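You operate a simulated robot arm through the tools that you are given. There is no shell and no other tool. Be economical: measure what you need, move in short steps, check, and stop when the job is done.

You run a simulated robot arm. Do the job below in one go: nothing can be reset, and whatever is moved stays where it is left.

Task
Soap the sponge, then wipe off the coffee stain and the jam smear.
Fine: press the sponge on the green soap tray; put it back after.

Only the result counts: the job must be done as asked and must still hold three seconds after the hand-in. Knocking over, shifting, dropping, spilling or breaking anything else fails it.

Robot
A 6-joint arm with a two-finger parallel gripper, fixed in place. Base frame: the origin is at the foot of the arm, x ahead of it, y to its left, z up; the work surface is at about z = 0.76. Readings come in m, degrees, newtons and seconds.
With the tool pointing down near the work surface it reaches from about 0.24 to 0.64 m from the base axis. Its first joint turns from -66.0 to 66.0 degrees. Payload 2.7 kg.
The tool frame sits at the grasp point between the pads (the TCP): z along the fingers, y along the line on which they close. The tips reach 0.023 m beyond it. The gripper opens to 0.094 m. The fingers are 0.038 m wide and 0.01 m thick; the gripper's body (0.054 by 0.096 m) begins 0.039 m behind the TCP.
Orientation is told as [roll, pitch, yaw] about the base's x, y, z axes, in that order, counted from this pose: with the fingers straight down and closing along the base's y, the tool's x points along the base's -x, its y along +y and its z along -z.

Tools
- The arm moves only by the tool nudge_tool. Its argument "commands" is a list of rows, each a list of 3 entries, a list of its own where there are three numbers: the shift along the base's x, y, z in m, then the turn, a rotation vector about the base's x, y, z in rad, then the opening, from 0 (shut) to 1 (fully open). In form: [[[dx, dy, dz], [rx, ry, rz], grip], ...]. A call has 1 to 20 rows; each row shifts and turns the commanded pose from where the row before left it. Each row takes 0.2 s and may step no farther than 0.05 m and 8.6 degrees from the row before; otherwise, or with a gripper value out of range, the whole call is refused. Where a pose cannot be reached the arm comes as near as it can. A force on the tool above 40 N (or 10 N above the force at the start of the call, whichever is more), or a blocked arm, ends the call early, and 0.2 s more pass. Each finger travels about 0.045 m/s and halts on what it meets, pressing with about 30 N; the grip force reading is that of the motor and also rises with nothing between the fingers. The clock runs only during rows and for 0.2 s after the last one: add rows that do not move to give the fingers time. It gives the time, the measured TCP pose, the force on the tool (base axes), the opening and the grip force at its end, in the units of the frame above (readings bear some noise).
- Cameras (640 x 400 px; columns grow to the right, rows downward): "scene" is fixed at [0.0755, -0.4313, 1.4006]; the picture's right is [0.79, -0.61, 0.00], its down [-0.38, -0.49, -0.79] and it looks along [0.48, 0.62, -0.62] (base axes); focal length 347 px, centre (320, 200). "wrist" rides on the gripper at [0.086, 0.016, -0.075] in the tool frame; the picture's right is [-0.18, 0.98, 0.00], its down [-0.58, -0.11, -0.81] and it looks along [-0.79, -0.15, 0.59] (tool axes); focal length 243 px, centre (320, 200). There is no depth. A picture from a camera that has moved, and an enlarged one, comes with that camera's place and axes in the base frame and with its lens.
- get_image(camera): a new picture of that camera. The clock stands still meanwhile.
- close_up(camera, box): a new picture of the part [left, top, right, bottom] of that camera's present view, enlarged. The clock stands still meanwhile.
- sign_off(): hands the job in; it is judged then, once.

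Work in short steps. Places have to be worked out from the pictures, the camera data and where the tool is seen: move nearer, look again, correct. Check each grasp and each placing, and mend what went wrong. You have 120 turns and 64 pictures in all, those below and enlarged ones among them. Open the gripper and draw the arm clear of the work before you hand the job in, unless the task says otherwise; then end with one line.

The tools are called after "Request:" as a command line: name --argument value ..., lists and objects as JSON in quotes. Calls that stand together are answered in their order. nudge_tool: Moves the arm, as the interface text tells. Its arguments: {"type":"object","properties":{"commands":{"type":"array","items":{"type":"array"}}},"required":["commands"]} The other tools are called the same way: get_image (camera) takes a picture; close_up (camera, box) takes an enlarged picture of a part of a camera's view; sign_off () hands the job in.

At the start:

```text
clock: 0.0
tcp_pos: [0.421, 0.182, 1.0476]
orientation: [0.1, -0.2, 0.1]
contact_force: [-0.3, -0.1, -0.6]
finger_gap: 0.0939
gripper_force: 0.1
```

scene: 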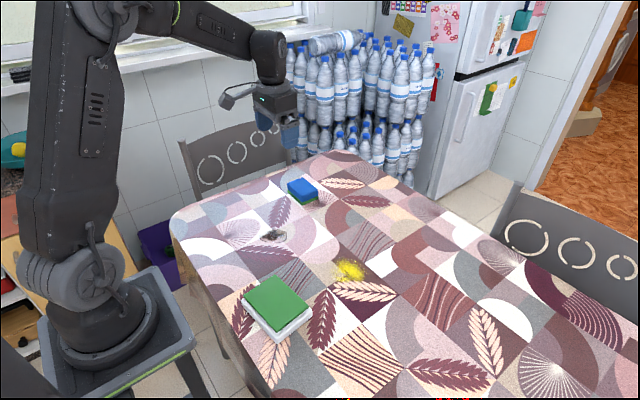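
wrist: 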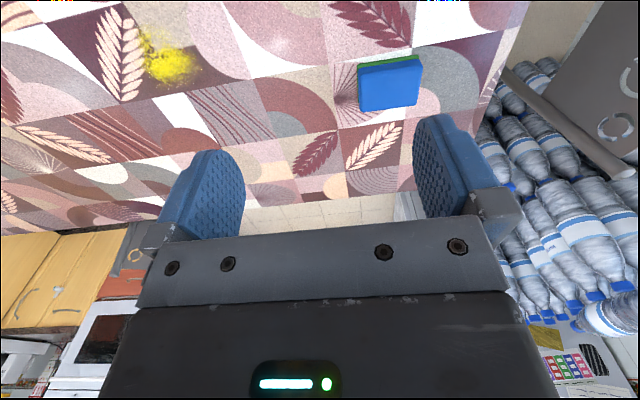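

I see a blue/green sponge, a green tray, a yellow stain and a dark stain. I'll zoom in to identify the stains.

Request:
close_up --camera "scene" --box '[220, 160, 420, 285]'

Request:
close_up --camera "scene" --box '[200, 250, 440, 400]'

```text
3.20 times, centred on (320, 222) of scene
camera zoom: at [0.0755, -0.4313, 1.4006], right [0.79, -0.61, 0.0], down [-0.38, -0.49, -0.79], along [0.48, 0.62, -0.62], focal length 1109 px, centre (320, 128)
```

zoom: 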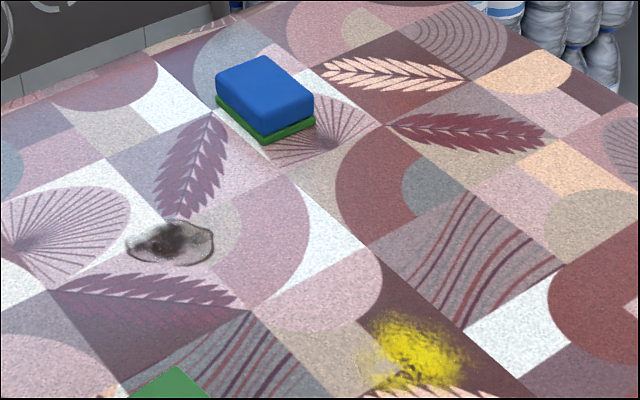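

```text
2.67 times, centred on (320, 325) of scene
camera zoom: at [0.0755, -0.4313, 1.4006], right [0.79, -0.61, 0.0], down [-0.38, -0.49, -0.79], along [0.48, 0.62, -0.62], focal length 924 px, centre (320, -133)
```

zoom: 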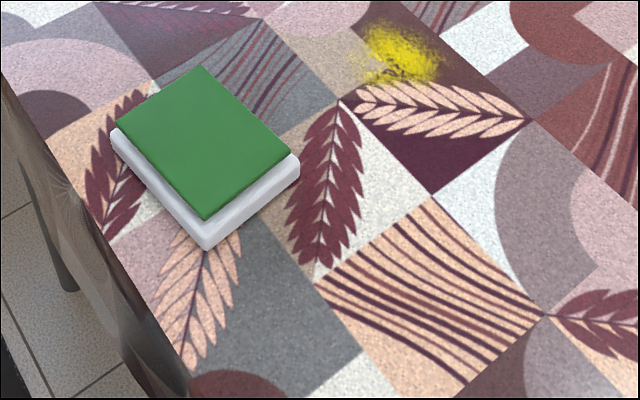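

The dark ring looks like coffee, and the yellow patch may be mustard rather than jam. I'll search the rest of the table for a red smear.

Request:
close_up --camera "scene" --box '[360, 170, 640, 345]'

Request:
close_up --camera "wrist" --box '[0, 0, 320, 200]'

Request:
close_up --camera "scene" --box '[160, 140, 320, 240]'

Request:
close_up --camera "scene" --box '[360, 275, 560, 400]'

```text
2.29 times, centred on (500, 258) of scene
camera zoom: at [0.0755, -0.4313, 1.4006], right [0.79, -0.61, 0.0], down [-0.38, -0.49, -0.79], along [0.48, 0.62, -0.62], focal length 792 px, centre (-91, 69)
```

zoom: 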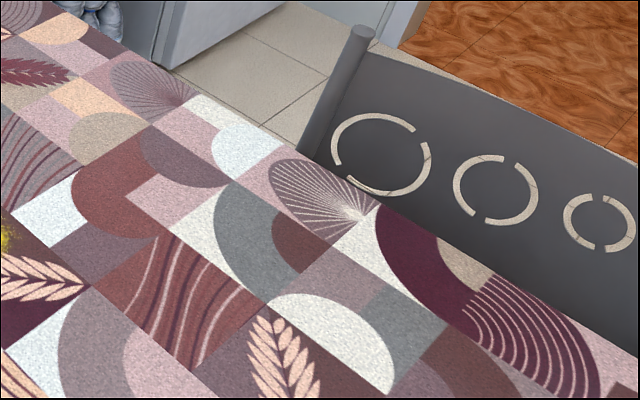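

```text
2.00 times, centred on (160, 100) of wrist
camera zoom: at [0.3341, 0.1977, 1.1213], right [0.18, 0.98, 0.0], down [0.58, -0.11, 0.81], along [0.79, -0.15, -0.59], focal length 485 px, centre (640, 400)
```

zoom: 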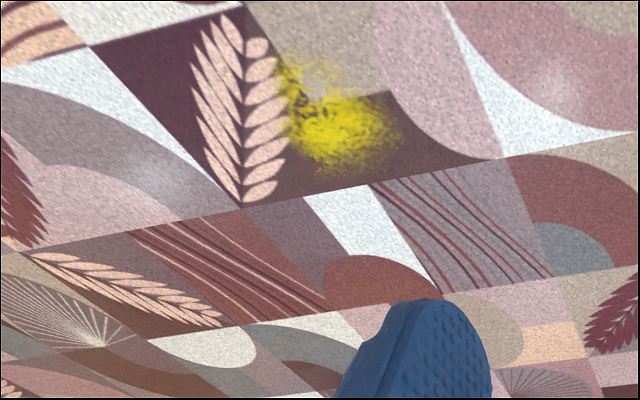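

```text
4.00 times, centred on (240, 190) of scene
camera zoom: at [0.0755, -0.4313, 1.4006], right [0.79, -0.61, 0.0], down [-0.38, -0.49, -0.79], along [0.48, 0.62, -0.62], focal length 1386 px, centre (640, 240)
```

zoom: 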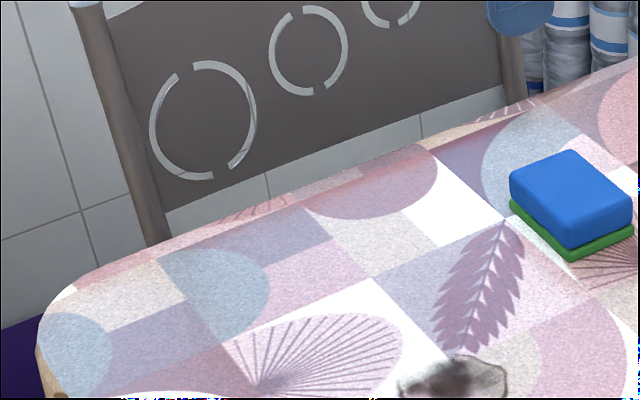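

```text
3.20 times, centred on (460, 338) of scene
camera zoom: at [0.0755, -0.4313, 1.4006], right [0.79, -0.61, 0.0], down [-0.38, -0.49, -0.79], along [0.48, 0.62, -0.62], focal length 1109 px, centre (-128, -240)
```

zoom: 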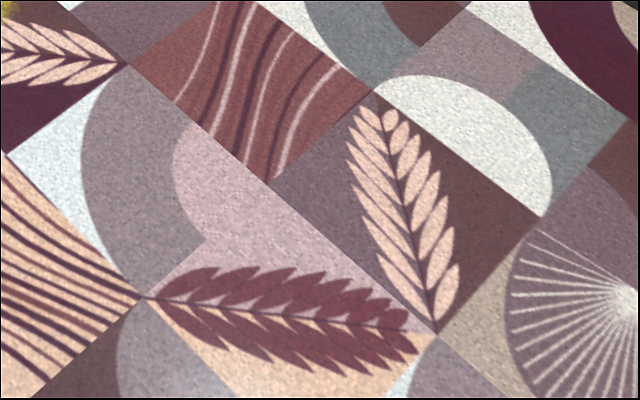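

No other smear is visible so far. The sponge is at about (0.545, 0.258), long in y, so I'll go above it while yawing 90° to grip its short side, then look.

Request:
nudge_tool --commands '[[[0.0113, 0.0069, -0.009], [0, 0, 0.1428], 1], [[0.0113, 0.0069, -0.009], [0, 0, 0.1428], 1], [[0.0113, 0.0069, -0.009], [0, 0, 0.1428], 1], [[0.0113, 0.0069, -0.009], [0, 0, 0.1428], 1], [[0.0113, 0.0069, -0.009], [0, 0, 0.1428], 1], [[0.0113, 0.0069, -0.009], [0, 0, 0.1428], 1], [[0.0113, 0.0069, -0.009], [0, 0, 0.1428], 1], [[0.0113, 0.0069, -0.009], [0, 0, 0.1428], 1], [[0.0113, 0.0069, -0.009], [0, 0, 0.1428], 1], [[0.0113, 0.0069, -0.009], [0, 0, 0.1428], 1], [[0.0113, 0.0069, -0.009], [0, 0, 0.1428], 1], [[0, 0, 0], [0, 0, 0], 1]]'

Request:
get_image --camera "wrist"

Request:
get_image --camera "scene"

```text
clock: 2.6
tcp_pos: [0.5453, 0.2563, 0.9471]
orientation: [0.0, -0.1, 90.1]
contact_force: [0.0, -0.3, -0.8]
finger_gap: 0.094
gripper_force: 0.1
```

```text
55 pictures are left
camera wrist: at [0.529, 0.1701, 1.0218], right [-0.98, 0.18, 0.0], down [0.11, 0.58, 0.81], along [0.15, 0.79, -0.59], focal length 243 px, centre (320, 200)
```

wrist: 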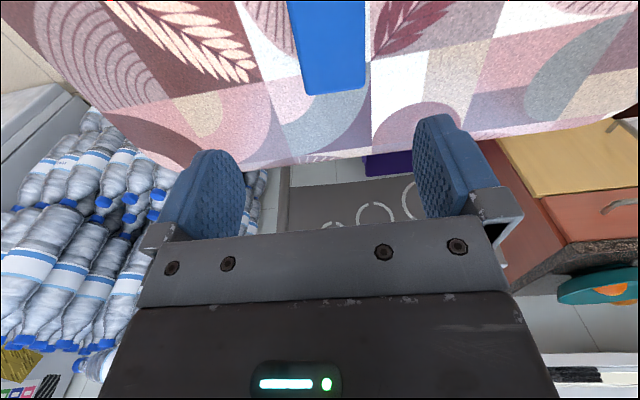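

```text
54 pictures are left
```

scene: 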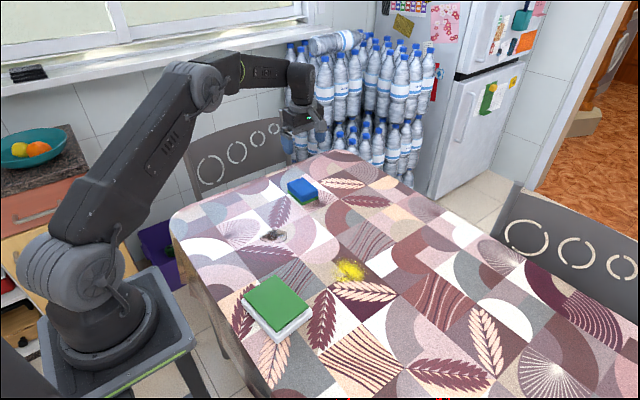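

The sponge is centred near x≈0.539. A scene close-up will give me its height and yaw.

Request:
close_up --camera "scene" --box '[276, 165, 332, 215]'

```text
8.00 times, centred on (304, 190) of scene
camera zoom: at [0.0755, -0.4313, 1.4006], right [0.79, -0.61, 0.0], down [-0.38, -0.49, -0.79], along [0.48, 0.62, -0.62], focal length 2773 px, centre (448, 280)
```

zoom: 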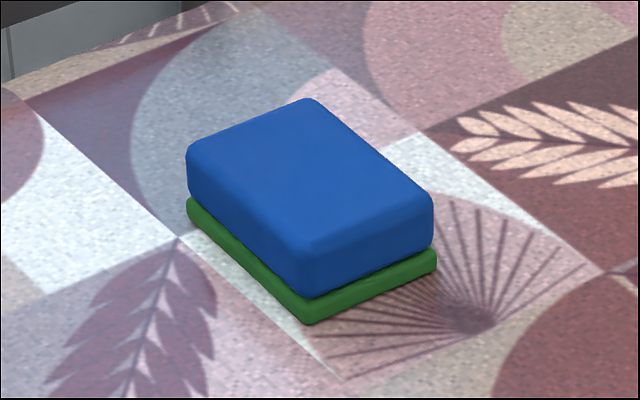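

The sponge measures about 0.057 × 0.079 × 0.037, centred near (0.542, 0.258) with little yaw. I'll descend around it to TCP z≈0.795.

Request:
nudge_tool --commands '[[[-0.003, 0.002, -0.04], [0, 0, 0], 1], [[0, 0, -0.04], [0, 0, 0], 1], [[0, 0, -0.03], [0, 0, 0], 1], [[0, 0, -0.025], [0, 0, 0], 1], [[0, 0, -0.017], [0, 0, 0], 1], [[0, 0, 0], [0, 0, 0], 1]]'

Request:
close_up --camera "scene" --box '[256, 150, 352, 220]'

```text
clock: 4.0
tcp_pos: [0.5429, 0.2587, 0.7938]
orientation: [0.1, -0.1, 90.0]
contact_force: [-0.6, 0.0, -0.5]
finger_gap: 0.094
gripper_force: 0.2
```

```text
5.71 times, centred on (304, 185) of scene
camera zoom: at [0.0755, -0.4313, 1.4006], right [0.79, -0.61, 0.0], down [-0.38, -0.49, -0.79], along [0.48, 0.62, -0.62], focal length 1980 px, centre (411, 286)
```

zoom: 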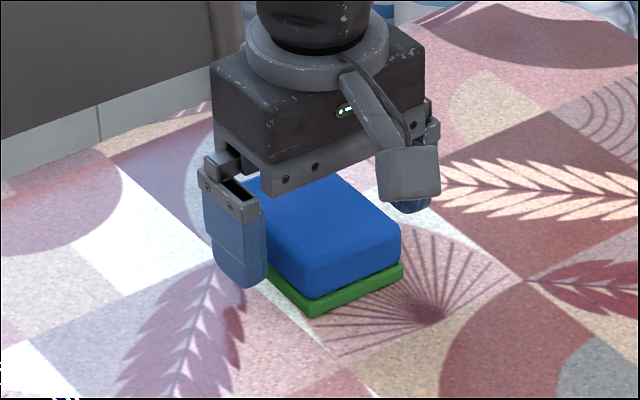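

The fingers straddle the sponge, so I'll close.

Request:
nudge_tool --commands '[[[0, 0, 0], [0, 0, 0], 0.3], [[0, 0, 0], [0, 0, 0], 0.3], [[0, 0, 0], [0, 0, 0], 0.3], [[0, 0, 0], [0, 0, 0], 0.3], [[0, 0, 0], [0, 0, 0], 0.3]]'

```text
clock: 5.2
tcp_pos: [0.5429, 0.2593, 0.7937]
orientation: [0.1, 0.0, 90.0]
contact_force: [-0.2, -0.5, 1.0]
finger_gap: 0.0591
gripper_force: 30.1
```

Gripped at a 0.059 gap. I'll lift it.

Request:
nudge_tool --commands '[[[0, 0, 0.02], [0, 0, 0], 0.3], [[0, 0, 0.04], [0, 0, 0], 0.3], [[0, 0, 0.05], [0, 0, 0], 0.3], [[0, 0, 0], [0, 0, 0], 0.3]]'

Request:
get_image --camera "scene"

```text
clock: 6.2
tcp_pos: [0.5418, 0.2609, 0.904]
orientation: [0.1, -0.1, 90.0]
contact_force: [-0.9, 0.9, 0.2]
finger_gap: 0.0283
gripper_force: 0.0
```

```text
51 pictures are left
```

scene: 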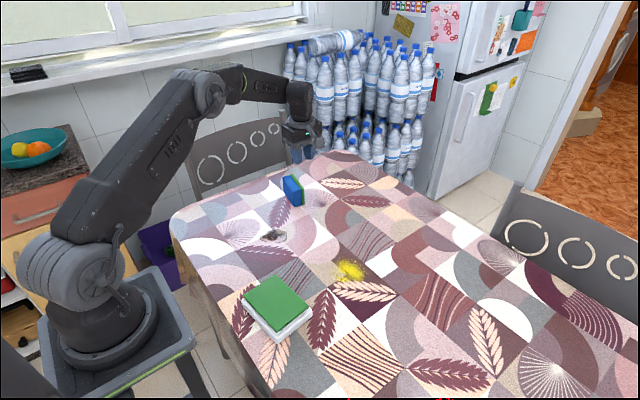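

The sponge slipped out and now stands on its side. I'll look closely.

Request:
close_up --camera "scene" --box '[264, 155, 344, 225]'

Request:
get_image --camera "wrist"

```text
5.71 times, centred on (304, 190) of scene
camera zoom: at [0.0755, -0.4313, 1.4006], right [0.79, -0.61, 0.0], down [-0.38, -0.49, -0.79], along [0.48, 0.62, -0.62], focal length 1980 px, centre (411, 257)
```

zoom: 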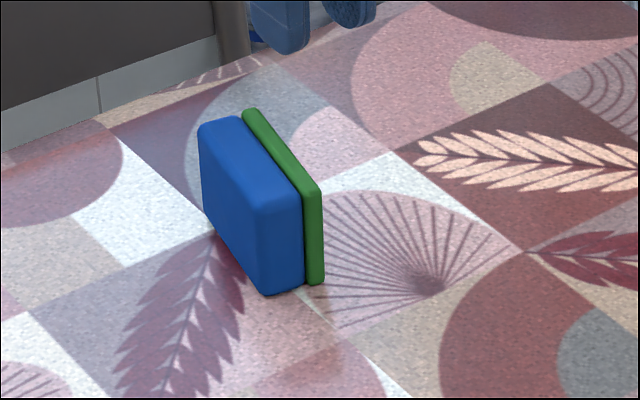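

```text
49 pictures are left
camera wrist: at [0.525, 0.1736, 0.9783], right [-0.98, 0.18, 0.0], down [0.11, 0.58, 0.81], along [0.15, 0.79, -0.59], focal length 243 px, centre (320, 200)
```

wrist: 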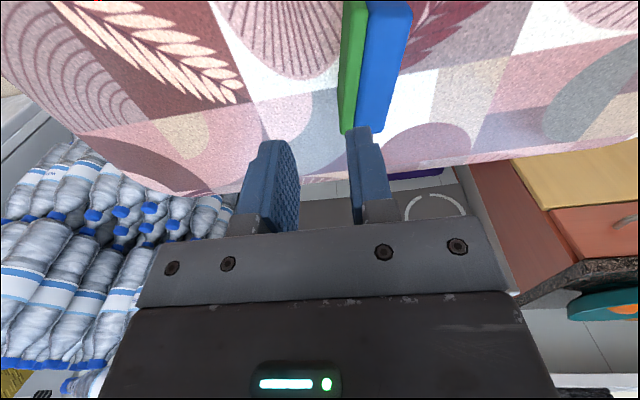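

The sponge stands on its long side with the green face toward +x, pivot edge at x≈0.525. I'll shut the fingers, go to its −x side, and tip it back green-side down with a gentle push high on the blue face.

Request:
nudge_tool --commands '[[[-0.03, 0, 0], [0, 0, -0.06], 0], [[-0.04, 0, 0], [0, 0, -0.06], 0], [[-0.022, 0, 0], [0, 0, 0], 0], [[0, 0, -0.04], [0, 0, 0], 0], [[0, 0, -0.043], [0, 0, 0], 0], [[0, 0, 0], [0, 0, 0], 0]]'

Request:
close_up --camera "scene" --box '[256, 150, 352, 220]'

```text
clock: 7.6
tcp_pos: [0.4474, 0.2582, 0.8224]
orientation: [0.0, 0.0, 83.1]
contact_force: [0.5, 1.2, -0.5]
finger_gap: 0.0
gripper_force: 30.2
```

```text
5.71 times, centred on (304, 185) of scene
camera zoom: at [0.0755, -0.4313, 1.4006], right [0.79, -0.61, 0.0], down [-0.38, -0.49, -0.79], along [0.48, 0.62, -0.62], focal length 1980 px, centre (411, 286)
```

zoom: 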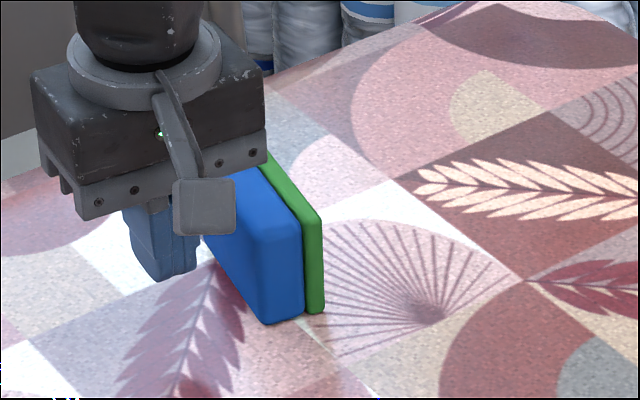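

The fingers are beside the blue face near its top. I'll push slowly in +x.

Request:
nudge_tool --commands '[[[0.015, 0, 0], [0, 0, 0], 0], [[0.01, 0, 0], [0, 0, 0], 0], [[0.008, 0, 0], [0, 0, 0], 0], [[0.008, 0, 0], [0, 0, 0], 0], [[0.008, 0, 0], [0, 0, 0], 0], [[0, 0, 0], [0, 0, 0], 0]]'

Request:
close_up --camera "scene" --box '[256, 150, 352, 220]'

```text
clock: 9.0
tcp_pos: [0.5001, 0.2579, 0.8236]
orientation: [0.0, -0.1, 83.2]
contact_force: [-0.2, -0.3, 0.2]
finger_gap: 0.0
gripper_force: 30.2
```

```text
5.71 times, centred on (304, 185) of scene
camera zoom: at [0.0755, -0.4313, 1.4006], right [0.79, -0.61, 0.0], down [-0.38, -0.49, -0.79], along [0.48, 0.62, -0.62], focal length 1980 px, centre (411, 286)
```

zoom: 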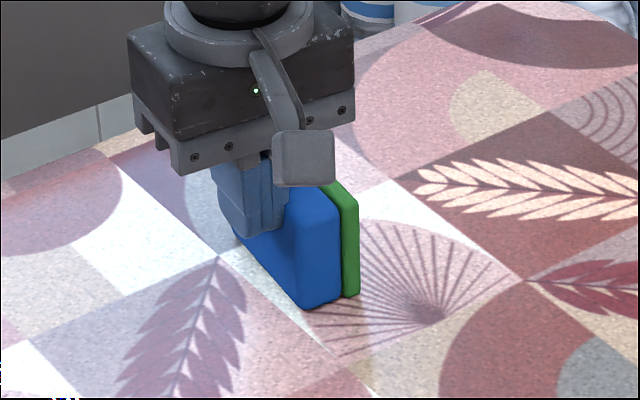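

The sponge slid instead of tipping. I'll re-grip it by its ends and rotate it with the tool; first I'll back off, yaw to 0, open, and look.

Request:
nudge_tool --commands '[[[-0.02, 0, 0.01], [0, 0, 0], 0], [[-0.02, 0, 0.05], [0, 0, 0], 0], [[-0.01, 0, 0.05], [0, 0, -0.145], 1], [[-0.01, 0, 0.03], [0, 0, -0.145], 1], [[-0.01, 0, 0], [0, 0, -0.145], 1], [[-0.01, 0, 0], [0, 0, -0.145], 1], [[0, 0, 0], [0, 0, -0.145], 1], [[0, 0, 0], [0, 0, -0.145], 1], [[0, 0, 0], [0, 0, -0.145], 1], [[0, 0, 0], [0, 0, -0.145], 1], [[0, 0, 0], [0, 0, -0.145], 1], [[0, 0, 0], [0, 0, -0.145], 1], [[0, 0, 0], [0, 0, 0], 1]]'

Request:
get_image --camera "wrist"

Request:
close_up --camera "scene" --box '[256, 150, 352, 220]'

```text
refused: row 2 steps farther than a row can; nothing moved
```

```text
46 pictures are left
camera wrist: at [0.4722, 0.175, 0.8981], right [-0.95, 0.3, 0.0], down [0.18, 0.56, 0.81], along [0.24, 0.77, -0.59], focal length 243 px, centre (320, 200)
```

wrist: 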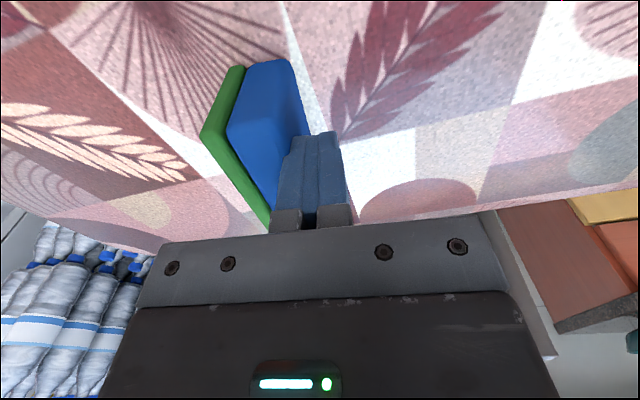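

```text
5.71 times, centred on (304, 185) of scene
camera zoom: at [0.0755, -0.4313, 1.4006], right [0.79, -0.61, 0.0], down [-0.38, -0.49, -0.79], along [0.48, 0.62, -0.62], focal length 1980 px, centre (411, 286)
```

zoom: 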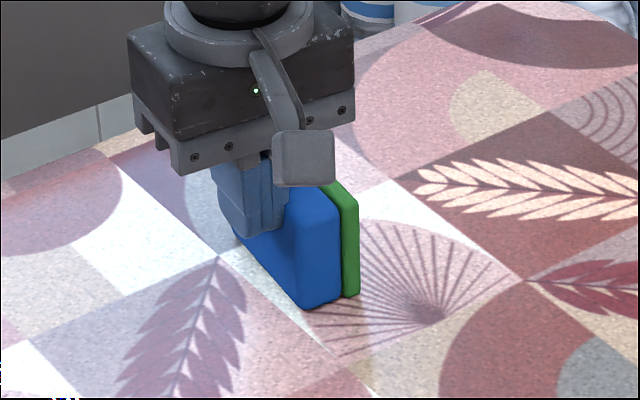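

Row 2 was too long, so I'll resend the retreat in smaller steps.

Request:
nudge_tool --commands '[[[-0.02, 0, 0.01], [0, 0, 0], 0], [[-0.02, 0, 0.04], [0, 0, 0], 0], [[-0.01, 0, 0.04], [0, 0, -0.145], 1], [[-0.01, 0, 0.03], [0, 0, -0.145], 1], [[-0.01, 0, 0], [0, 0, -0.145], 1], [[-0.01, 0, 0], [0, 0, -0.145], 1], [[0, 0, 0], [0, 0, -0.145], 1], [[0, 0, 0], [0, 0, -0.145], 1], [[0, 0, 0], [0, 0, -0.145], 1], [[0, 0, 0], [0, 0, -0.145], 1], [[0, 0, 0], [0, 0, -0.145], 1], [[0, 0, 0], [0, 0, -0.145], 1], [[0, 0, 0], [0, 0, 0], 1]]'

Request:
get_image --camera "wrist"

Request:
close_up --camera "scene" --box '[272, 160, 342, 215]'

```text
clock: 11.8
tcp_pos: [0.42, 0.2608, 0.9431]
orientation: [0.0, 0.0, -0.1]
contact_force: [-0.4, 0.1, -0.4]
finger_gap: 0.0937
gripper_force: 0.1
```

```text
44 pictures are left
camera wrist: at [0.3323, 0.276, 1.018], right [0.19, 0.98, 0.0], down [0.58, -0.11, 0.81], along [0.79, -0.15, -0.59], focal length 243 px, centre (320, 200)
```

wrist: 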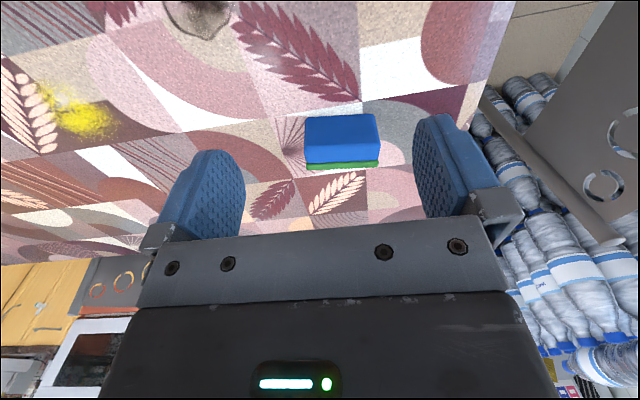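

```text
7.27 times, centred on (307, 188) of scene
camera zoom: at [0.0755, -0.4313, 1.4006], right [0.79, -0.61, 0.0], down [-0.38, -0.49, -0.79], along [0.48, 0.62, -0.62], focal length 2520 px, centre (414, 291)
```

zoom: 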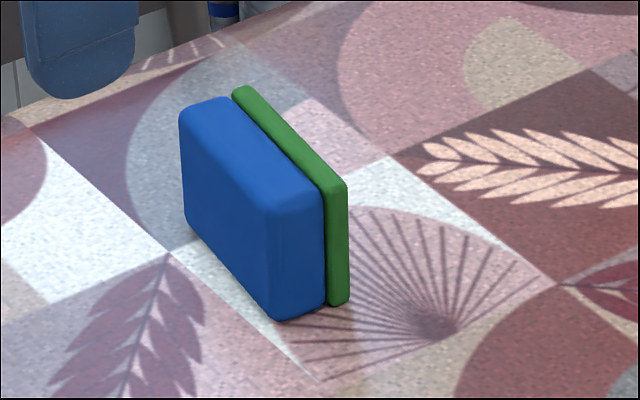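

The sponge stands at about x 0.51–0.548, y 0.22–0.303 with a slight negative yaw. I'll tilt −30° about y, yaw −5°, and come to a standoff to check alignment.

Request:
nudge_tool --commands '[[[0.0156, 0.0005, -0.0198], [0, -0.131, 0], 1], [[0.0156, 0.0005, -0.0198], [0, -0.131, 0], 1], [[0.0156, 0.0005, -0.0198], [0, -0.131, 0], 1], [[0.0156, 0.0005, -0.0198], [0, -0.131, 0], 1], [[0, 0, 0], [0, 0, -0.087], 1], [[0, 0, 0], [0, 0, 0], 1]]'

Request:
get_image --camera "wrist"

Request:
close_up --camera "scene" --box '[256, 150, 352, 220]'

```text
clock: 13.2
tcp_pos: [0.4827, 0.2603, 0.8654]
orientation: [0.0, -30.2, -5.0]
contact_force: [-0.3, 0.1, -0.2]
finger_gap: 0.0939
gripper_force: 0.2
```

```text
42 pictures are left
camera wrist: at [0.3715, 0.2858, 0.8862], right [0.24, 0.97, 0.09], down [0.09, -0.12, 0.99], along [0.97, -0.23, -0.11], focal length 243 px, centre (320, 200)
```

wrist: 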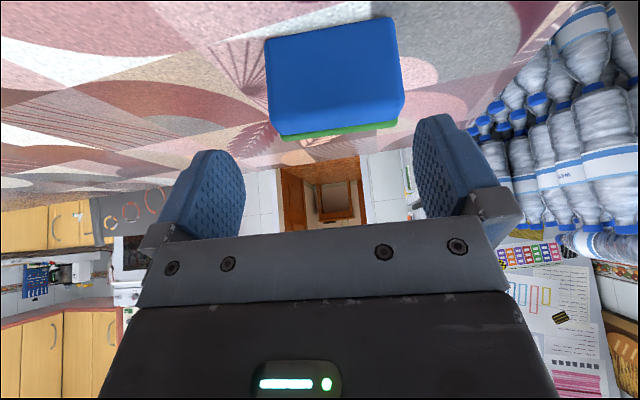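

```text
5.71 times, centred on (304, 185) of scene
camera zoom: at [0.0755, -0.4313, 1.4006], right [0.79, -0.61, 0.0], down [-0.38, -0.49, -0.79], along [0.48, 0.62, -0.62], focal length 1980 px, centre (411, 286)
```

zoom: 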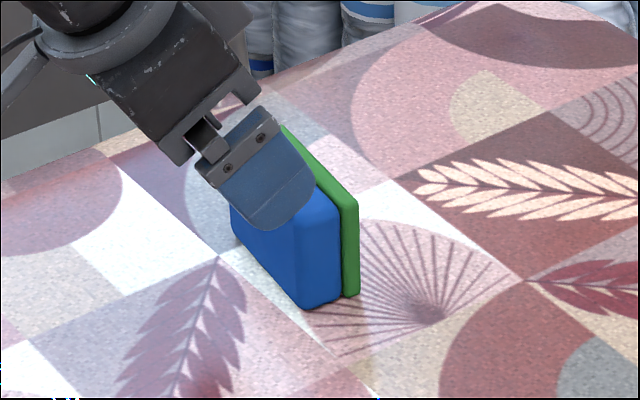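

The wrist view puts the blue face from (0.510, 0.226) to (0.521, 0.310), a yaw of about −7°. I'll align and go part of the way down.

Request:
nudge_tool --commands '[[[0.008, 0.005, -0.012], [0, 0, -0.035], 1], [[0.005, 0, -0.01], [0, 0, 0], 1], [[0, 0, 0], [0, 0, 0], 1]]'

Request:
get_image --camera "wrist"

```text
clock: 14.0
tcp_pos: [0.4955, 0.2668, 0.8445]
orientation: [0.1, -30.3, -6.9]
contact_force: [0.8, -0.3, 0.0]
finger_gap: 0.0939
gripper_force: 0.0
```

```text
40 pictures are left
camera wrist: at [0.3853, 0.2954, 0.8636], right [0.28, 0.96, 0.09], down [0.08, -0.12, 0.99], along [0.96, -0.27, -0.11], focal length 243 px, centre (320, 200)
```

wrist: 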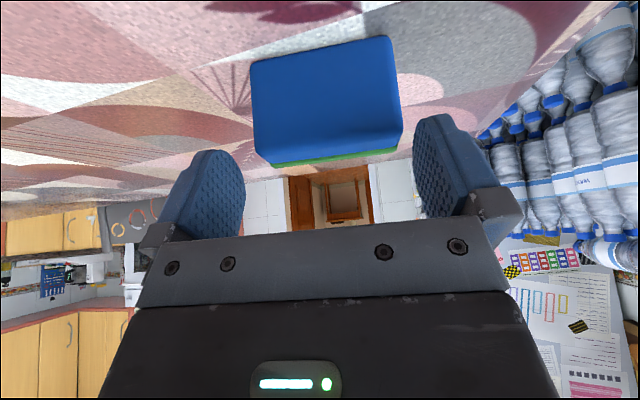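

The sponge is centred between the fingers. I'll advance along the approach and close on its ends.

Request:
nudge_tool --commands '[[[0.0076, -0.0005, -0.0124], [0, 0, 0], 1], [[0.0076, -0.0005, -0.0124], [0, 0, 0], 1], [[0.0076, -0.0005, -0.0124], [0, 0, 0], 1], [[0.0076, -0.0005, -0.0123], [0, 0, 0], 1], [[0, 0, 0], [0, 0, 0], 1]]'

Request:
close_up --camera "scene" --box '[256, 150, 352, 220]'

```text
clock: 15.2
tcp_pos: [0.5259, 0.264, 0.7924]
orientation: [0.1, -30.3, -7.0]
contact_force: [-0.1, 0.0, -0.7]
finger_gap: 0.0941
gripper_force: 0.1
```

```text
5.71 times, centred on (304, 185) of scene
camera zoom: at [0.0755, -0.4313, 1.4006], right [0.79, -0.61, 0.0], down [-0.38, -0.49, -0.79], along [0.48, 0.62, -0.62], focal length 1980 px, centre (411, 286)
```

zoom: 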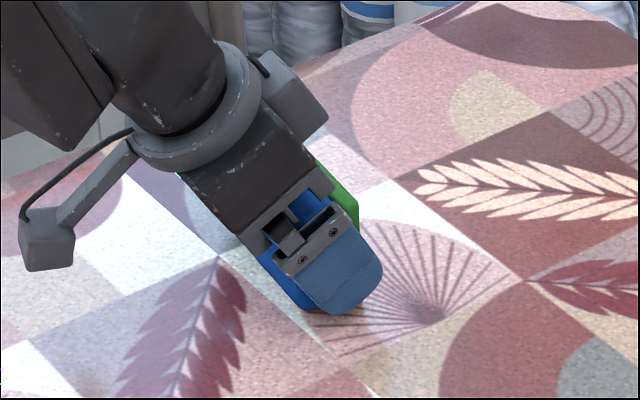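

Straddling with no contact force. I'll close, then lift slightly and check the hold.

Request:
nudge_tool --commands '[[[0, 0, 0], [0, 0, 0], 0], [[0, 0, 0], [0, 0, 0], 0], [[0, 0, 0], [0, 0, 0], 0], [[0, 0, 0], [0, 0, 0], 0]]'

Request:
nudge_tool --commands '[[[0, 0, 0.005], [0, 0, 0], 0], [[0, 0, 0.01], [0, 0, 0], 0], [[0, 0, 0.01], [0, 0, 0], 0], [[0, 0, 0.01], [0, 0, 0], 0], [[0, 0, 0.005], [0, 0, 0], 0]]'

Request:
close_up --camera "scene" --box '[256, 150, 352, 220]'

```text
clock: 16.2
tcp_pos: [0.526, 0.2636, 0.7915]
orientation: [0.0, -30.2, -7.0]
contact_force: [0.3, 0.4, -1.3]
finger_gap: 0.0842
gripper_force: 29.7
```

```text
clock: 17.4
tcp_pos: [0.5265, 0.2643, 0.8342]
orientation: [0.0, -30.2, -6.9]
contact_force: [0.1, 0.0, -0.6]
finger_gap: 0.0842
gripper_force: 30.2
```

```text
5.71 times, centred on (304, 185) of scene
camera zoom: at [0.0755, -0.4313, 1.4006], right [0.79, -0.61, 0.0], down [-0.38, -0.49, -0.79], along [0.48, 0.62, -0.62], focal length 1980 px, centre (411, 286)
```

zoom: 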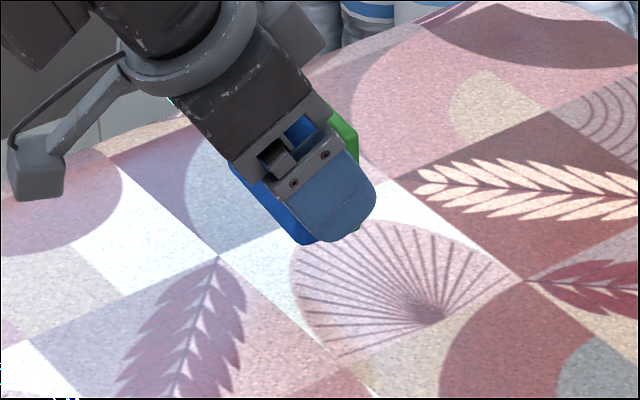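

Held firmly (gap 0.084). I'll lift and rotate +90° about the finger axis so the green side faces down.

Request:
nudge_tool --commands '[[[-0.02, 0, 0.03], [0, 0, 0], 0], [[-0.02, 0, 0.03], [0, 0, 0], 0], [[-0.01, 0, 0.02], [0.0174, 0.1417, 0], 0], [[-0.01, 0, 0], [0.0174, 0.1417, 0], 0], [[-0.01, 0, 0], [0.0174, 0.1417, 0], 0], [[-0.01, 0, 0], [0.0174, 0.1417, 0], 0], [[0, 0, 0], [0.0174, 0.1417, 0], 0], [[0, 0, 0], [0.0174, 0.1417, 0], 0], [[0, 0, 0], [0.0174, 0.1417, 0], 0], [[0, 0, 0], [0.0174, 0.1417, 0], 0], [[0, 0, 0], [0.0174, 0.1417, 0], 0], [[0, 0, 0], [0.0174, 0.1417, 0], 0], [[0, 0, 0], [0.0174, 0.1417, 0], 0], [[0, 0, 0], [0, 0, 0], 0]]'

Request:
get_image --camera "scene"

```text
clock: 20.4
tcp_pos: [0.407, 0.2544, 0.9043]
orientation: [0.3, 59.8, -6.8]
contact_force: [1.0, -0.2, 0.5]
finger_gap: 0.0842
gripper_force: 29.7
out of reach, approached as far as the arm can: row 12, 13
```

```text
37 pictures are left
```

scene: 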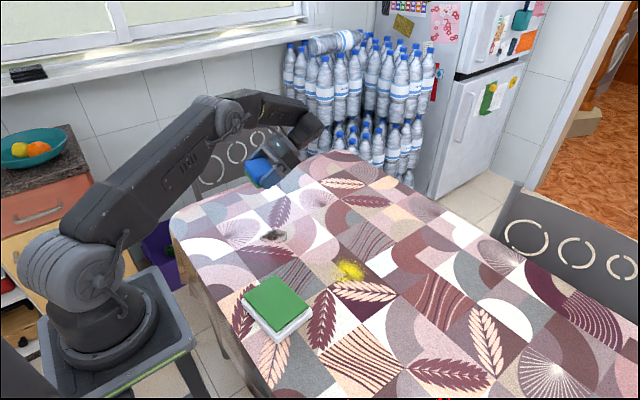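

The tilt reached 60° but position fell short of the commanded one. I'll check the sponge's attitude.

Request:
close_up --camera "scene" --box '[220, 110, 340, 200]'

```text
4.44 times, centred on (280, 155) of scene
camera zoom: at [0.0755, -0.4313, 1.4006], right [0.79, -0.61, 0.0], down [-0.38, -0.49, -0.79], along [0.48, 0.62, -0.62], focal length 1540 px, centre (498, 400)
```

zoom: 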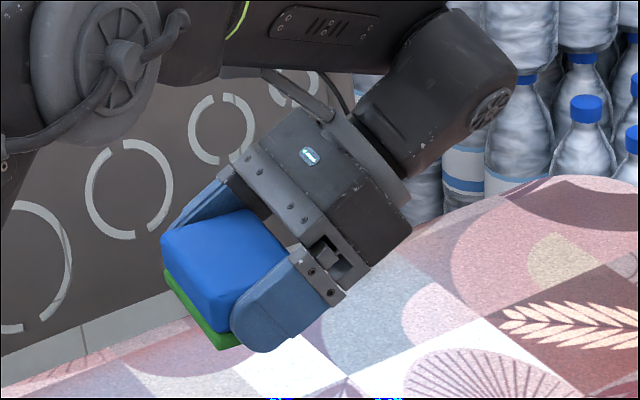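

Green is down and level. I'll move in a bit and lower toward the table at a clear spot near (0.40, 0.28).

Request:
nudge_tool --commands '[[[-0.04, 0.01, 0], [0, 0, 0], 0], [[0, 0.01, -0.03], [0, 0, 0], 0], [[0, 0, -0.03], [0, 0, 0], 0], [[0, 0, -0.025], [0, 0, 0], 0], [[0, 0, -0.02], [0, 0, 0], 0], [[0, 0, 0], [0, 0, 0], 0]]'

Request:
close_up --camera "scene" --box '[210, 150, 330, 240]'

```text
clock: 21.8
tcp_pos: [0.3684, 0.2733, 0.7977]
orientation: [0.2, 59.8, -6.9]
contact_force: [0.1, 0.6, -1.3]
finger_gap: 0.0842
gripper_force: 29.8
```

```text
4.44 times, centred on (270, 195) of scene
camera zoom: at [0.0755, -0.4313, 1.4006], right [0.79, -0.61, 0.0], down [-0.38, -0.49, -0.79], along [0.48, 0.62, -0.62], focal length 1540 px, centre (542, 222)
```

zoom: 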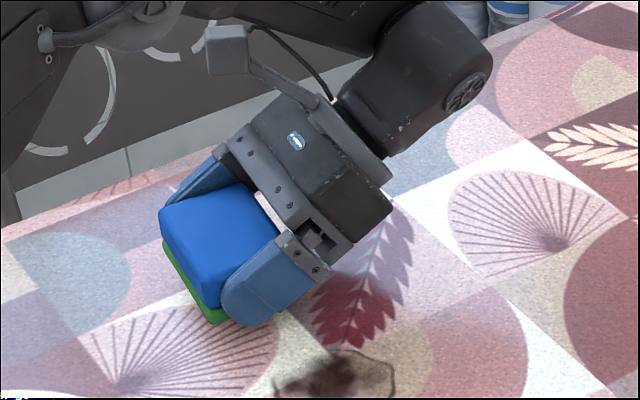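

Clear of the coffee stain. I'll lower gently to near contact.

Request:
nudge_tool --commands '[[[0, 0, -0.005], [0, 0, 0], 0], [[0, 0, -0.003], [0, 0, 0], 0], [[0, 0, 0], [0, 0, 0], 0]]'

Request:
nudge_tool --commands '[[[0, 0, -0.003], [0, 0, 0], 0], [[0, 0, 0], [0, 0, 0], 0]]'

```text
clock: 22.6
tcp_pos: [0.368, 0.2737, 0.7888]
orientation: [0.2, 59.8, -6.8]
contact_force: [0.3, -0.4, -0.7]
finger_gap: 0.0842
gripper_force: 29.3
```

```text
clock: 23.2
tcp_pos: [0.3667, 0.2745, 0.7874]
orientation: [0.0, 59.8, -6.9]
contact_force: [0.4, -2.0, 8.6]
finger_gap: 0.0843
gripper_force: 30.5
```

Contact (8.6 N). I'll open and withdraw backward along the tool axis.

Request:
nudge_tool --commands '[[[0, 0, 0.001], [0, 0, 0], 1], [[0, 0, 0], [0, 0, 0], 1], [[0, 0, 0], [0, 0, 0], 1], [[0, 0, 0], [0, 0, 0], 1]]'

Request:
nudge_tool --commands '[[[0.0172, -0.002, 0.01], [0, 0, 0], 1], [[0.0172, -0.002, 0.01], [0, 0, 0], 1], [[0.0172, -0.002, 0.01], [0, 0, 0], 1], [[0.0172, -0.002, 0.015], [0, 0, 0], 1], [[0, 0, 0.03], [0, 0, 0], 1], [[0, 0, 0.03], [0, 0, 0], 1], [[0, 0, 0.02], [0, 0, 0], 1]]'

Request:
close_up --camera "scene" --box '[210, 150, 330, 240]'

```text
clock: 24.2
tcp_pos: [0.3664, 0.275, 0.7884]
orientation: [0.1, 59.7, -6.8]
contact_force: [-0.3, 0.3, -0.3]
finger_gap: 0.094
gripper_force: 0.0
```

```text
clock: 25.8
tcp_pos: [0.406, 0.2529, 0.9104]
orientation: [0.2, 59.8, -6.9]
contact_force: [-0.1, -0.2, 0.5]
finger_gap: 0.094
gripper_force: 0.1
out of reach, approached as far as the arm can: row 3, 4, 6
```

```text
4.44 times, centred on (270, 195) of scene
camera zoom: at [0.0755, -0.4313, 1.4006], right [0.79, -0.61, 0.0], down [-0.38, -0.49, -0.79], along [0.48, 0.62, -0.62], focal length 1540 px, centre (542, 222)
```

zoom: 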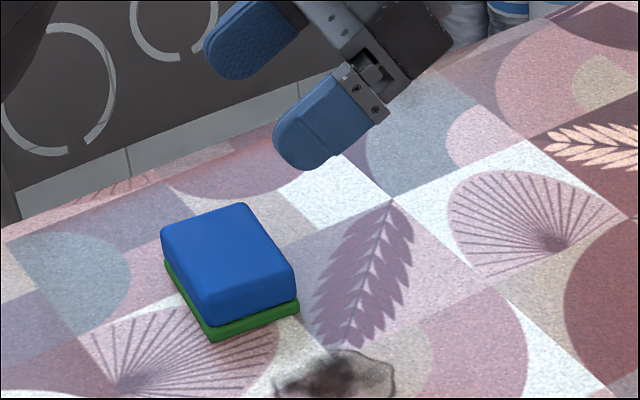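

The sponge is flat, green down, at about (0.369, 0.2745), yaw ≈ −7°. I'll return the tool to vertical, yaw it to ~83°, and hover above the sponge.

Request:
nudge_tool --commands '[[[-0.008, 0.001, 0], [-0.016, -0.13, 0], 1], [[-0.008, 0.001, 0], [-0.016, -0.13, 0], 1], [[-0.008, 0.001, 0], [-0.016, -0.13, 0], 1], [[-0.008, 0.001, 0], [-0.016, -0.13, 0], 1], [[-0.008, 0.001, 0], [-0.016, -0.13, 0], 1], [[-0.008, 0.001, 0], [-0.016, -0.13, 0], 1], [[-0.009, 0, 0], [-0.016, -0.13, 0], 1], [[-0.009, 0, 0], [-0.016, -0.13, 0], 1], [[0, 0, 0], [0, 0, 0.1428], 1], [[0, 0, 0], [0, 0, 0.1428], 1], [[0, 0, 0], [0, 0, 0.1428], 1], [[0, 0, 0], [0, 0, 0.1428], 1], [[0, 0, 0], [0, 0, 0.1428], 1], [[0, 0, 0], [0, 0, 0.1428], 1], [[0, 0, 0], [0, 0, 0.1428], 1], [[0, 0, 0], [0, 0, 0.1428], 1], [[0, 0, 0], [0, 0, 0.1428], 1], [[0, 0, 0], [0, 0, 0.1428], 1], [[0, 0, 0], [0, 0, 0.1428], 1], [[0, 0, 0], [0, 0, 0], 1]]'

Request:
close_up --camera "scene" --box '[210, 150, 330, 240]'

```text
clock: 30.0
tcp_pos: [0.34, 0.2632, 0.9126]
orientation: [0.0, -0.2, 83.1]
contact_force: [-0.2, 1.1, 0.3]
finger_gap: 0.0938
gripper_force: 0.1
```

```text
4.44 times, centred on (270, 195) of scene
camera zoom: at [0.0755, -0.4313, 1.4006], right [0.79, -0.61, 0.0], down [-0.38, -0.49, -0.79], along [0.48, 0.62, -0.62], focal length 1540 px, centre (542, 222)
```

zoom: 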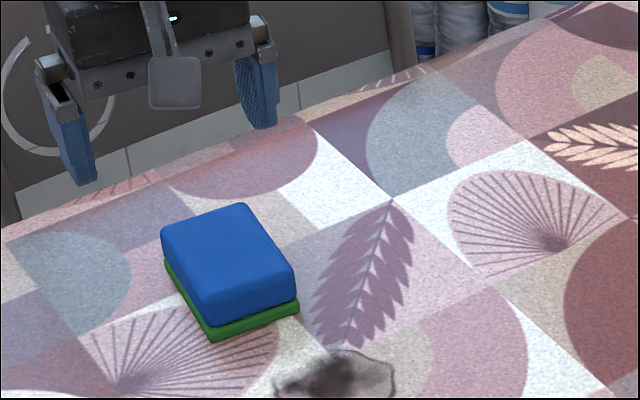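

Moving over the sponge and descending to TCP z≈0.787.

Request:
nudge_tool --commands '[[[0.029, 0.011, 0], [0, 0, 0], 1], [[0, 0, -0.04], [0, 0, 0], 1], [[0, 0, -0.035], [0, 0, 0], 1], [[0, 0, -0.025], [0, 0, 0], 1], [[0, 0, -0.017], [0, 0, 0], 1], [[0, 0, -0.006], [0, 0, 0], 1], [[0, 0, 0], [0, 0, 0], 1]]'

Request:
close_up --camera "scene" --box '[210, 150, 330, 240]'

```text
clock: 31.6
tcp_pos: [0.3691, 0.2748, 0.7912]
orientation: [0.1, -0.1, 83.0]
contact_force: [-0.6, 0.3, 0.2]
finger_gap: 0.0941
gripper_force: 0.0
```

```text
4.44 times, centred on (270, 195) of scene
camera zoom: at [0.0755, -0.4313, 1.4006], right [0.79, -0.61, 0.0], down [-0.38, -0.49, -0.79], along [0.48, 0.62, -0.62], focal length 1540 px, centre (542, 222)
```

zoom: 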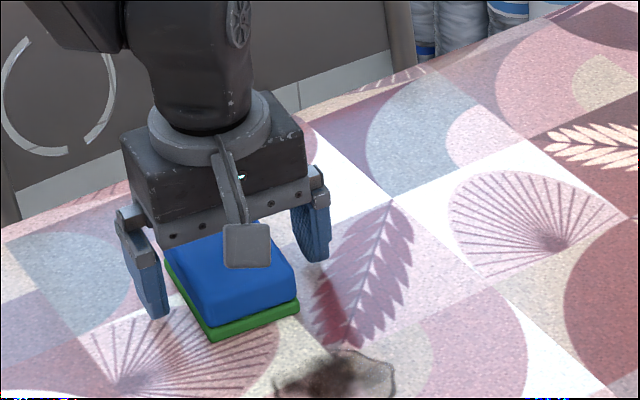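

Straddling it. I'll go a few mm lower, close fully, and lift slowly by 1.5 cm.

Request:
nudge_tool --commands '[[[0, 0, -0.004], [0, 0, 0], 1], [[0, 0, 0], [0, 0, 0], 0], [[0, 0, 0], [0, 0, 0], 0], [[0, 0, 0], [0, 0, 0], 0], [[0, 0, 0], [0, 0, 0], 0], [[0, 0, 0], [0, 0, 0], 0]]'

Request:
nudge_tool --commands '[[[0, 0, 0.003], [0, 0, 0], 0], [[0, 0, 0.004], [0, 0, 0], 0], [[0, 0, 0.004], [0, 0, 0], 0], [[0, 0, 0.004], [0, 0, 0], 0], [[0, 0, 0], [0, 0, 0], 0]]'

Request:
close_up --camera "scene" --box '[210, 150, 330, 240]'

```text
clock: 33.0
tcp_pos: [0.3689, 0.2734, 0.7864]
orientation: [0.0, -0.2, 83.1]
contact_force: [0.7, 0.4, 0.6]
finger_gap: 0.0591
gripper_force: 30.4
```

```text
clock: 34.2
tcp_pos: [0.3711, 0.2746, 0.7991]
orientation: [0.1, -0.3, 83.0]
contact_force: [0.0, -0.1, -1.3]
finger_gap: 0.0591
gripper_force: 29.9
```

```text
4.44 times, centred on (270, 195) of scene
camera zoom: at [0.0755, -0.4313, 1.4006], right [0.79, -0.61, 0.0], down [-0.38, -0.49, -0.79], along [0.48, 0.62, -0.62], focal length 1540 px, centre (542, 222)
```

zoom: 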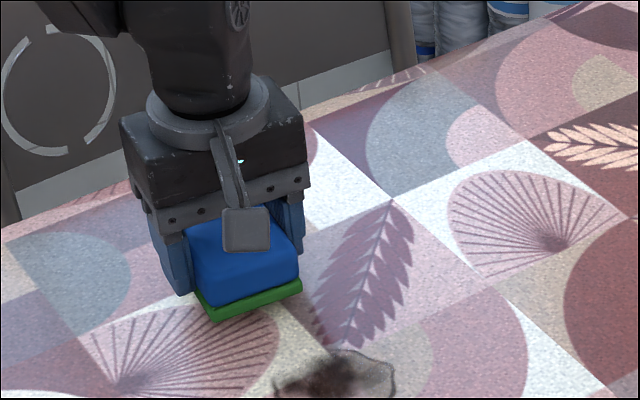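

Gap holds and the sponge seems lifted. I'll go up in gentle steps.

Request:
nudge_tool --commands '[[[0, 0, 0.008], [0, 0, 0], 0], [[0, 0, 0.015], [0, 0, 0], 0], [[0, 0, 0.02], [0, 0, 0], 0], [[0, 0, 0.02], [0, 0, 0], 0], [[0, 0, 0.02], [0, 0, 0], 0], [[0, 0, 0.01], [0, 0, 0], 0]]'

Request:
close_up --camera "scene" --box '[210, 150, 330, 240]'

```text
clock: 35.6
tcp_pos: [0.3696, 0.274, 0.8925]
orientation: [0.1, -0.2, 83.0]
contact_force: [0.6, -0.1, -1.4]
finger_gap: 0.0591
gripper_force: 30.1
```

```text
4.44 times, centred on (270, 195) of scene
camera zoom: at [0.0755, -0.4313, 1.4006], right [0.79, -0.61, 0.0], down [-0.38, -0.49, -0.79], along [0.48, 0.62, -0.62], focal length 1540 px, centre (542, 222)
```

zoom: 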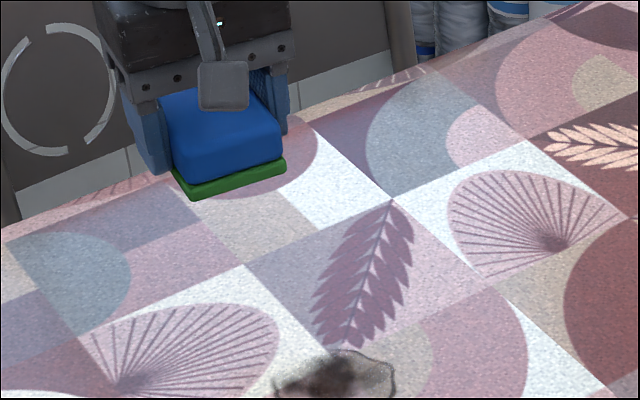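

Held level; sponge bottom is ≈0.026 below the TCP. The tray centre is near (0.266, −0.04) with its top around z≈0.80, so I'll carry the sponge there and square the yaw to 90°.

Request:
nudge_tool --commands '[[[-0.006, -0.02, 0.01], [0, 0, 0.06], 0], [[-0.013, -0.0385, 0], [0, 0, 0.061], 0], [[-0.013, -0.0385, 0], [0, 0, 0], 0], [[-0.013, -0.0385, 0], [0, 0, 0], 0], [[-0.013, -0.0385, 0], [0, 0, 0], 0], [[-0.013, -0.0385, 0], [0, 0, 0], 0], [[-0.013, -0.0385, 0], [0, 0, 0], 0], [[-0.013, -0.0385, 0], [0, 0, 0], 0], [[-0.0066, -0.0245, 0], [0, 0, 0], 0], [[0, 0, 0], [0, 0, 0], 0]]'

Request:
get_image --camera "scene"

Request:
get_image --camera "wrist"

```text
clock: 37.8
tcp_pos: [0.2683, -0.0405, 0.9021]
orientation: [0.0, -0.2, 90.0]
contact_force: [-0.8, 0.3, 0.3]
finger_gap: 0.0592
gripper_force: 30.2
```

```text
29 pictures are left
```

scene: 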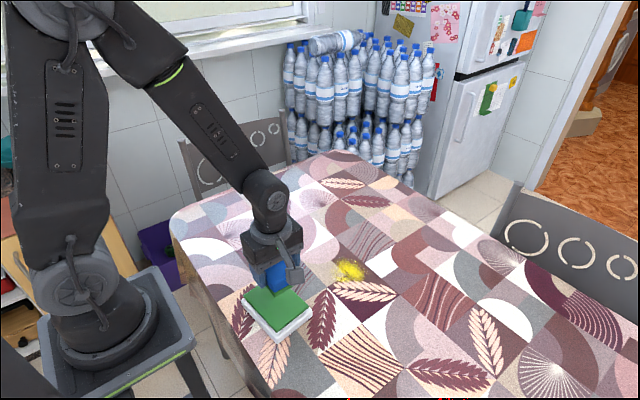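

```text
28 pictures are left
camera wrist: at [0.2506, -0.1282, 0.9773], right [-0.98, 0.18, 0.0], down [0.11, 0.58, 0.81], along [0.15, 0.79, -0.59], focal length 243 px, centre (320, 200)
```

wrist: 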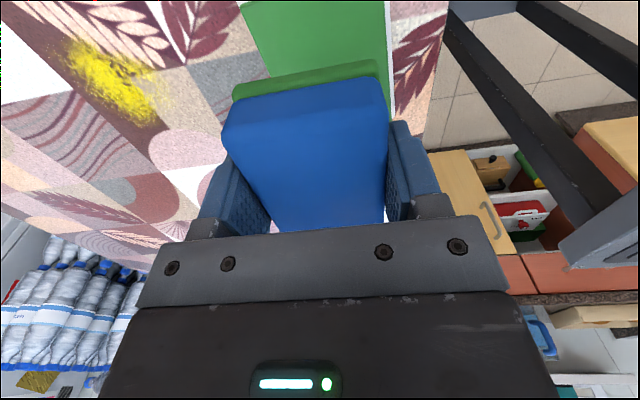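

Positioned over the tray. I'll lower to just above it and check.

Request:
nudge_tool --commands '[[[-0.002, 0, -0.03], [0, 0, 0], 0], [[0, 0, -0.03], [0, 0, 0], 0], [[0, 0, -0.008], [0, 0, 0], 0], [[0, 0, 0], [0, 0, 0], 0]]'

Request:
close_up --camera "scene" --box '[210, 240, 350, 350]'

```text
clock: 38.8
tcp_pos: [0.2645, -0.0399, 0.8348]
orientation: [0.1, -0.2, 90.0]
contact_force: [0.4, 0.3, 0.3]
finger_gap: 0.0591
gripper_force: 29.8
```

```text
3.64 times, centred on (280, 295) of scene
camera zoom: at [0.0755, -0.4313, 1.4006], right [0.79, -0.61, 0.0], down [-0.38, -0.49, -0.79], along [0.48, 0.62, -0.62], focal length 1260 px, centre (466, -146)
```

zoom: 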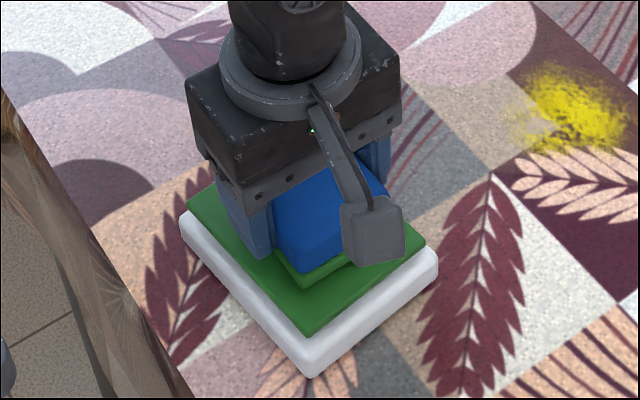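

Sponge is over the pad. I'll press down in small steps until the force rises.

Request:
nudge_tool --commands '[[[0, 0, -0.004], [0, 0, 0], 0], [[0, 0, -0.003], [0, 0, 0], 0], [[0, 0, -0.002], [0, 0, 0], 0], [[0, 0, 0], [0, 0, 0], 0]]'

```text
clock: 39.8
tcp_pos: [0.2626, -0.039, 0.8265]
orientation: [0.0, -0.2, 90.0]
contact_force: [0.4, -0.4, 0.6]
finger_gap: 0.0591
gripper_force: 30.2
```

Request:
nudge_tool --commands '[[[0, 0, -0.003], [0, 0, 0], 0], [[0, 0, -0.003], [0, 0, 0], 0], [[0, 0, -0.002], [0, 0, 0], 0], [[0, 0, 0], [0, 0, 0], 0]]'

```text
clock: 40.8
tcp_pos: [0.2635, -0.0398, 0.8173]
orientation: [0.0, -0.2, 89.9]
contact_force: [-4.1, -0.6, 19.0]
finger_gap: 0.0592
gripper_force: 30.4
```

19 N contact on the tray. I'll hold briefly, then lift off slowly.

Request:
nudge_tool --commands '[[[0, 0, 0], [0, 0, 0], 0], [[0, 0, 0], [0, 0, 0], 0], [[0, 0, 0], [0, 0, 0], 0], [[0, 0, 0], [0, 0, 0], 0], [[0, 0, 0], [0, 0, 0], 0]]'

Request:
nudge_tool --commands '[[[0, 0, 0.005], [0, 0, 0], 0], [[0, 0, 0.01], [0, 0, 0], 0], [[0, 0, 0.02], [0, 0, 0], 0], [[0, 0, 0.03], [0, 0, 0], 0], [[0, 0, 0.01], [0, 0, 0], 0], [[0, 0, 0], [0, 0, 0], 0]]'

Request:
close_up --camera "scene" --box '[210, 220, 350, 330]'

```text
clock: 42.0
tcp_pos: [0.2644, -0.0388, 0.8192]
orientation: [0.1, -0.2, 90.0]
contact_force: [-0.3, -0.3, 19.1]
finger_gap: 0.0591
gripper_force: 29.9
```

```text
clock: 43.4
tcp_pos: [0.2633, -0.0415, 0.8943]
orientation: [0.1, -0.1, 90.1]
contact_force: [0.0, 0.5, -0.8]
finger_gap: 0.059
gripper_force: 30.1
```

```text
3.64 times, centred on (280, 275) of scene
camera zoom: at [0.0755, -0.4313, 1.4006], right [0.79, -0.61, 0.0], down [-0.38, -0.49, -0.79], along [0.48, 0.62, -0.62], focal length 1260 px, centre (466, -73)
```

zoom: 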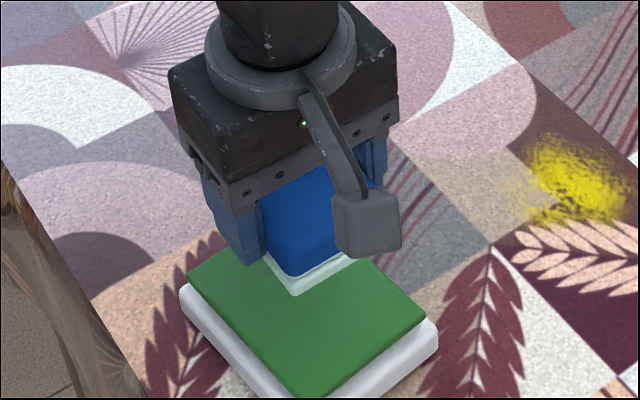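

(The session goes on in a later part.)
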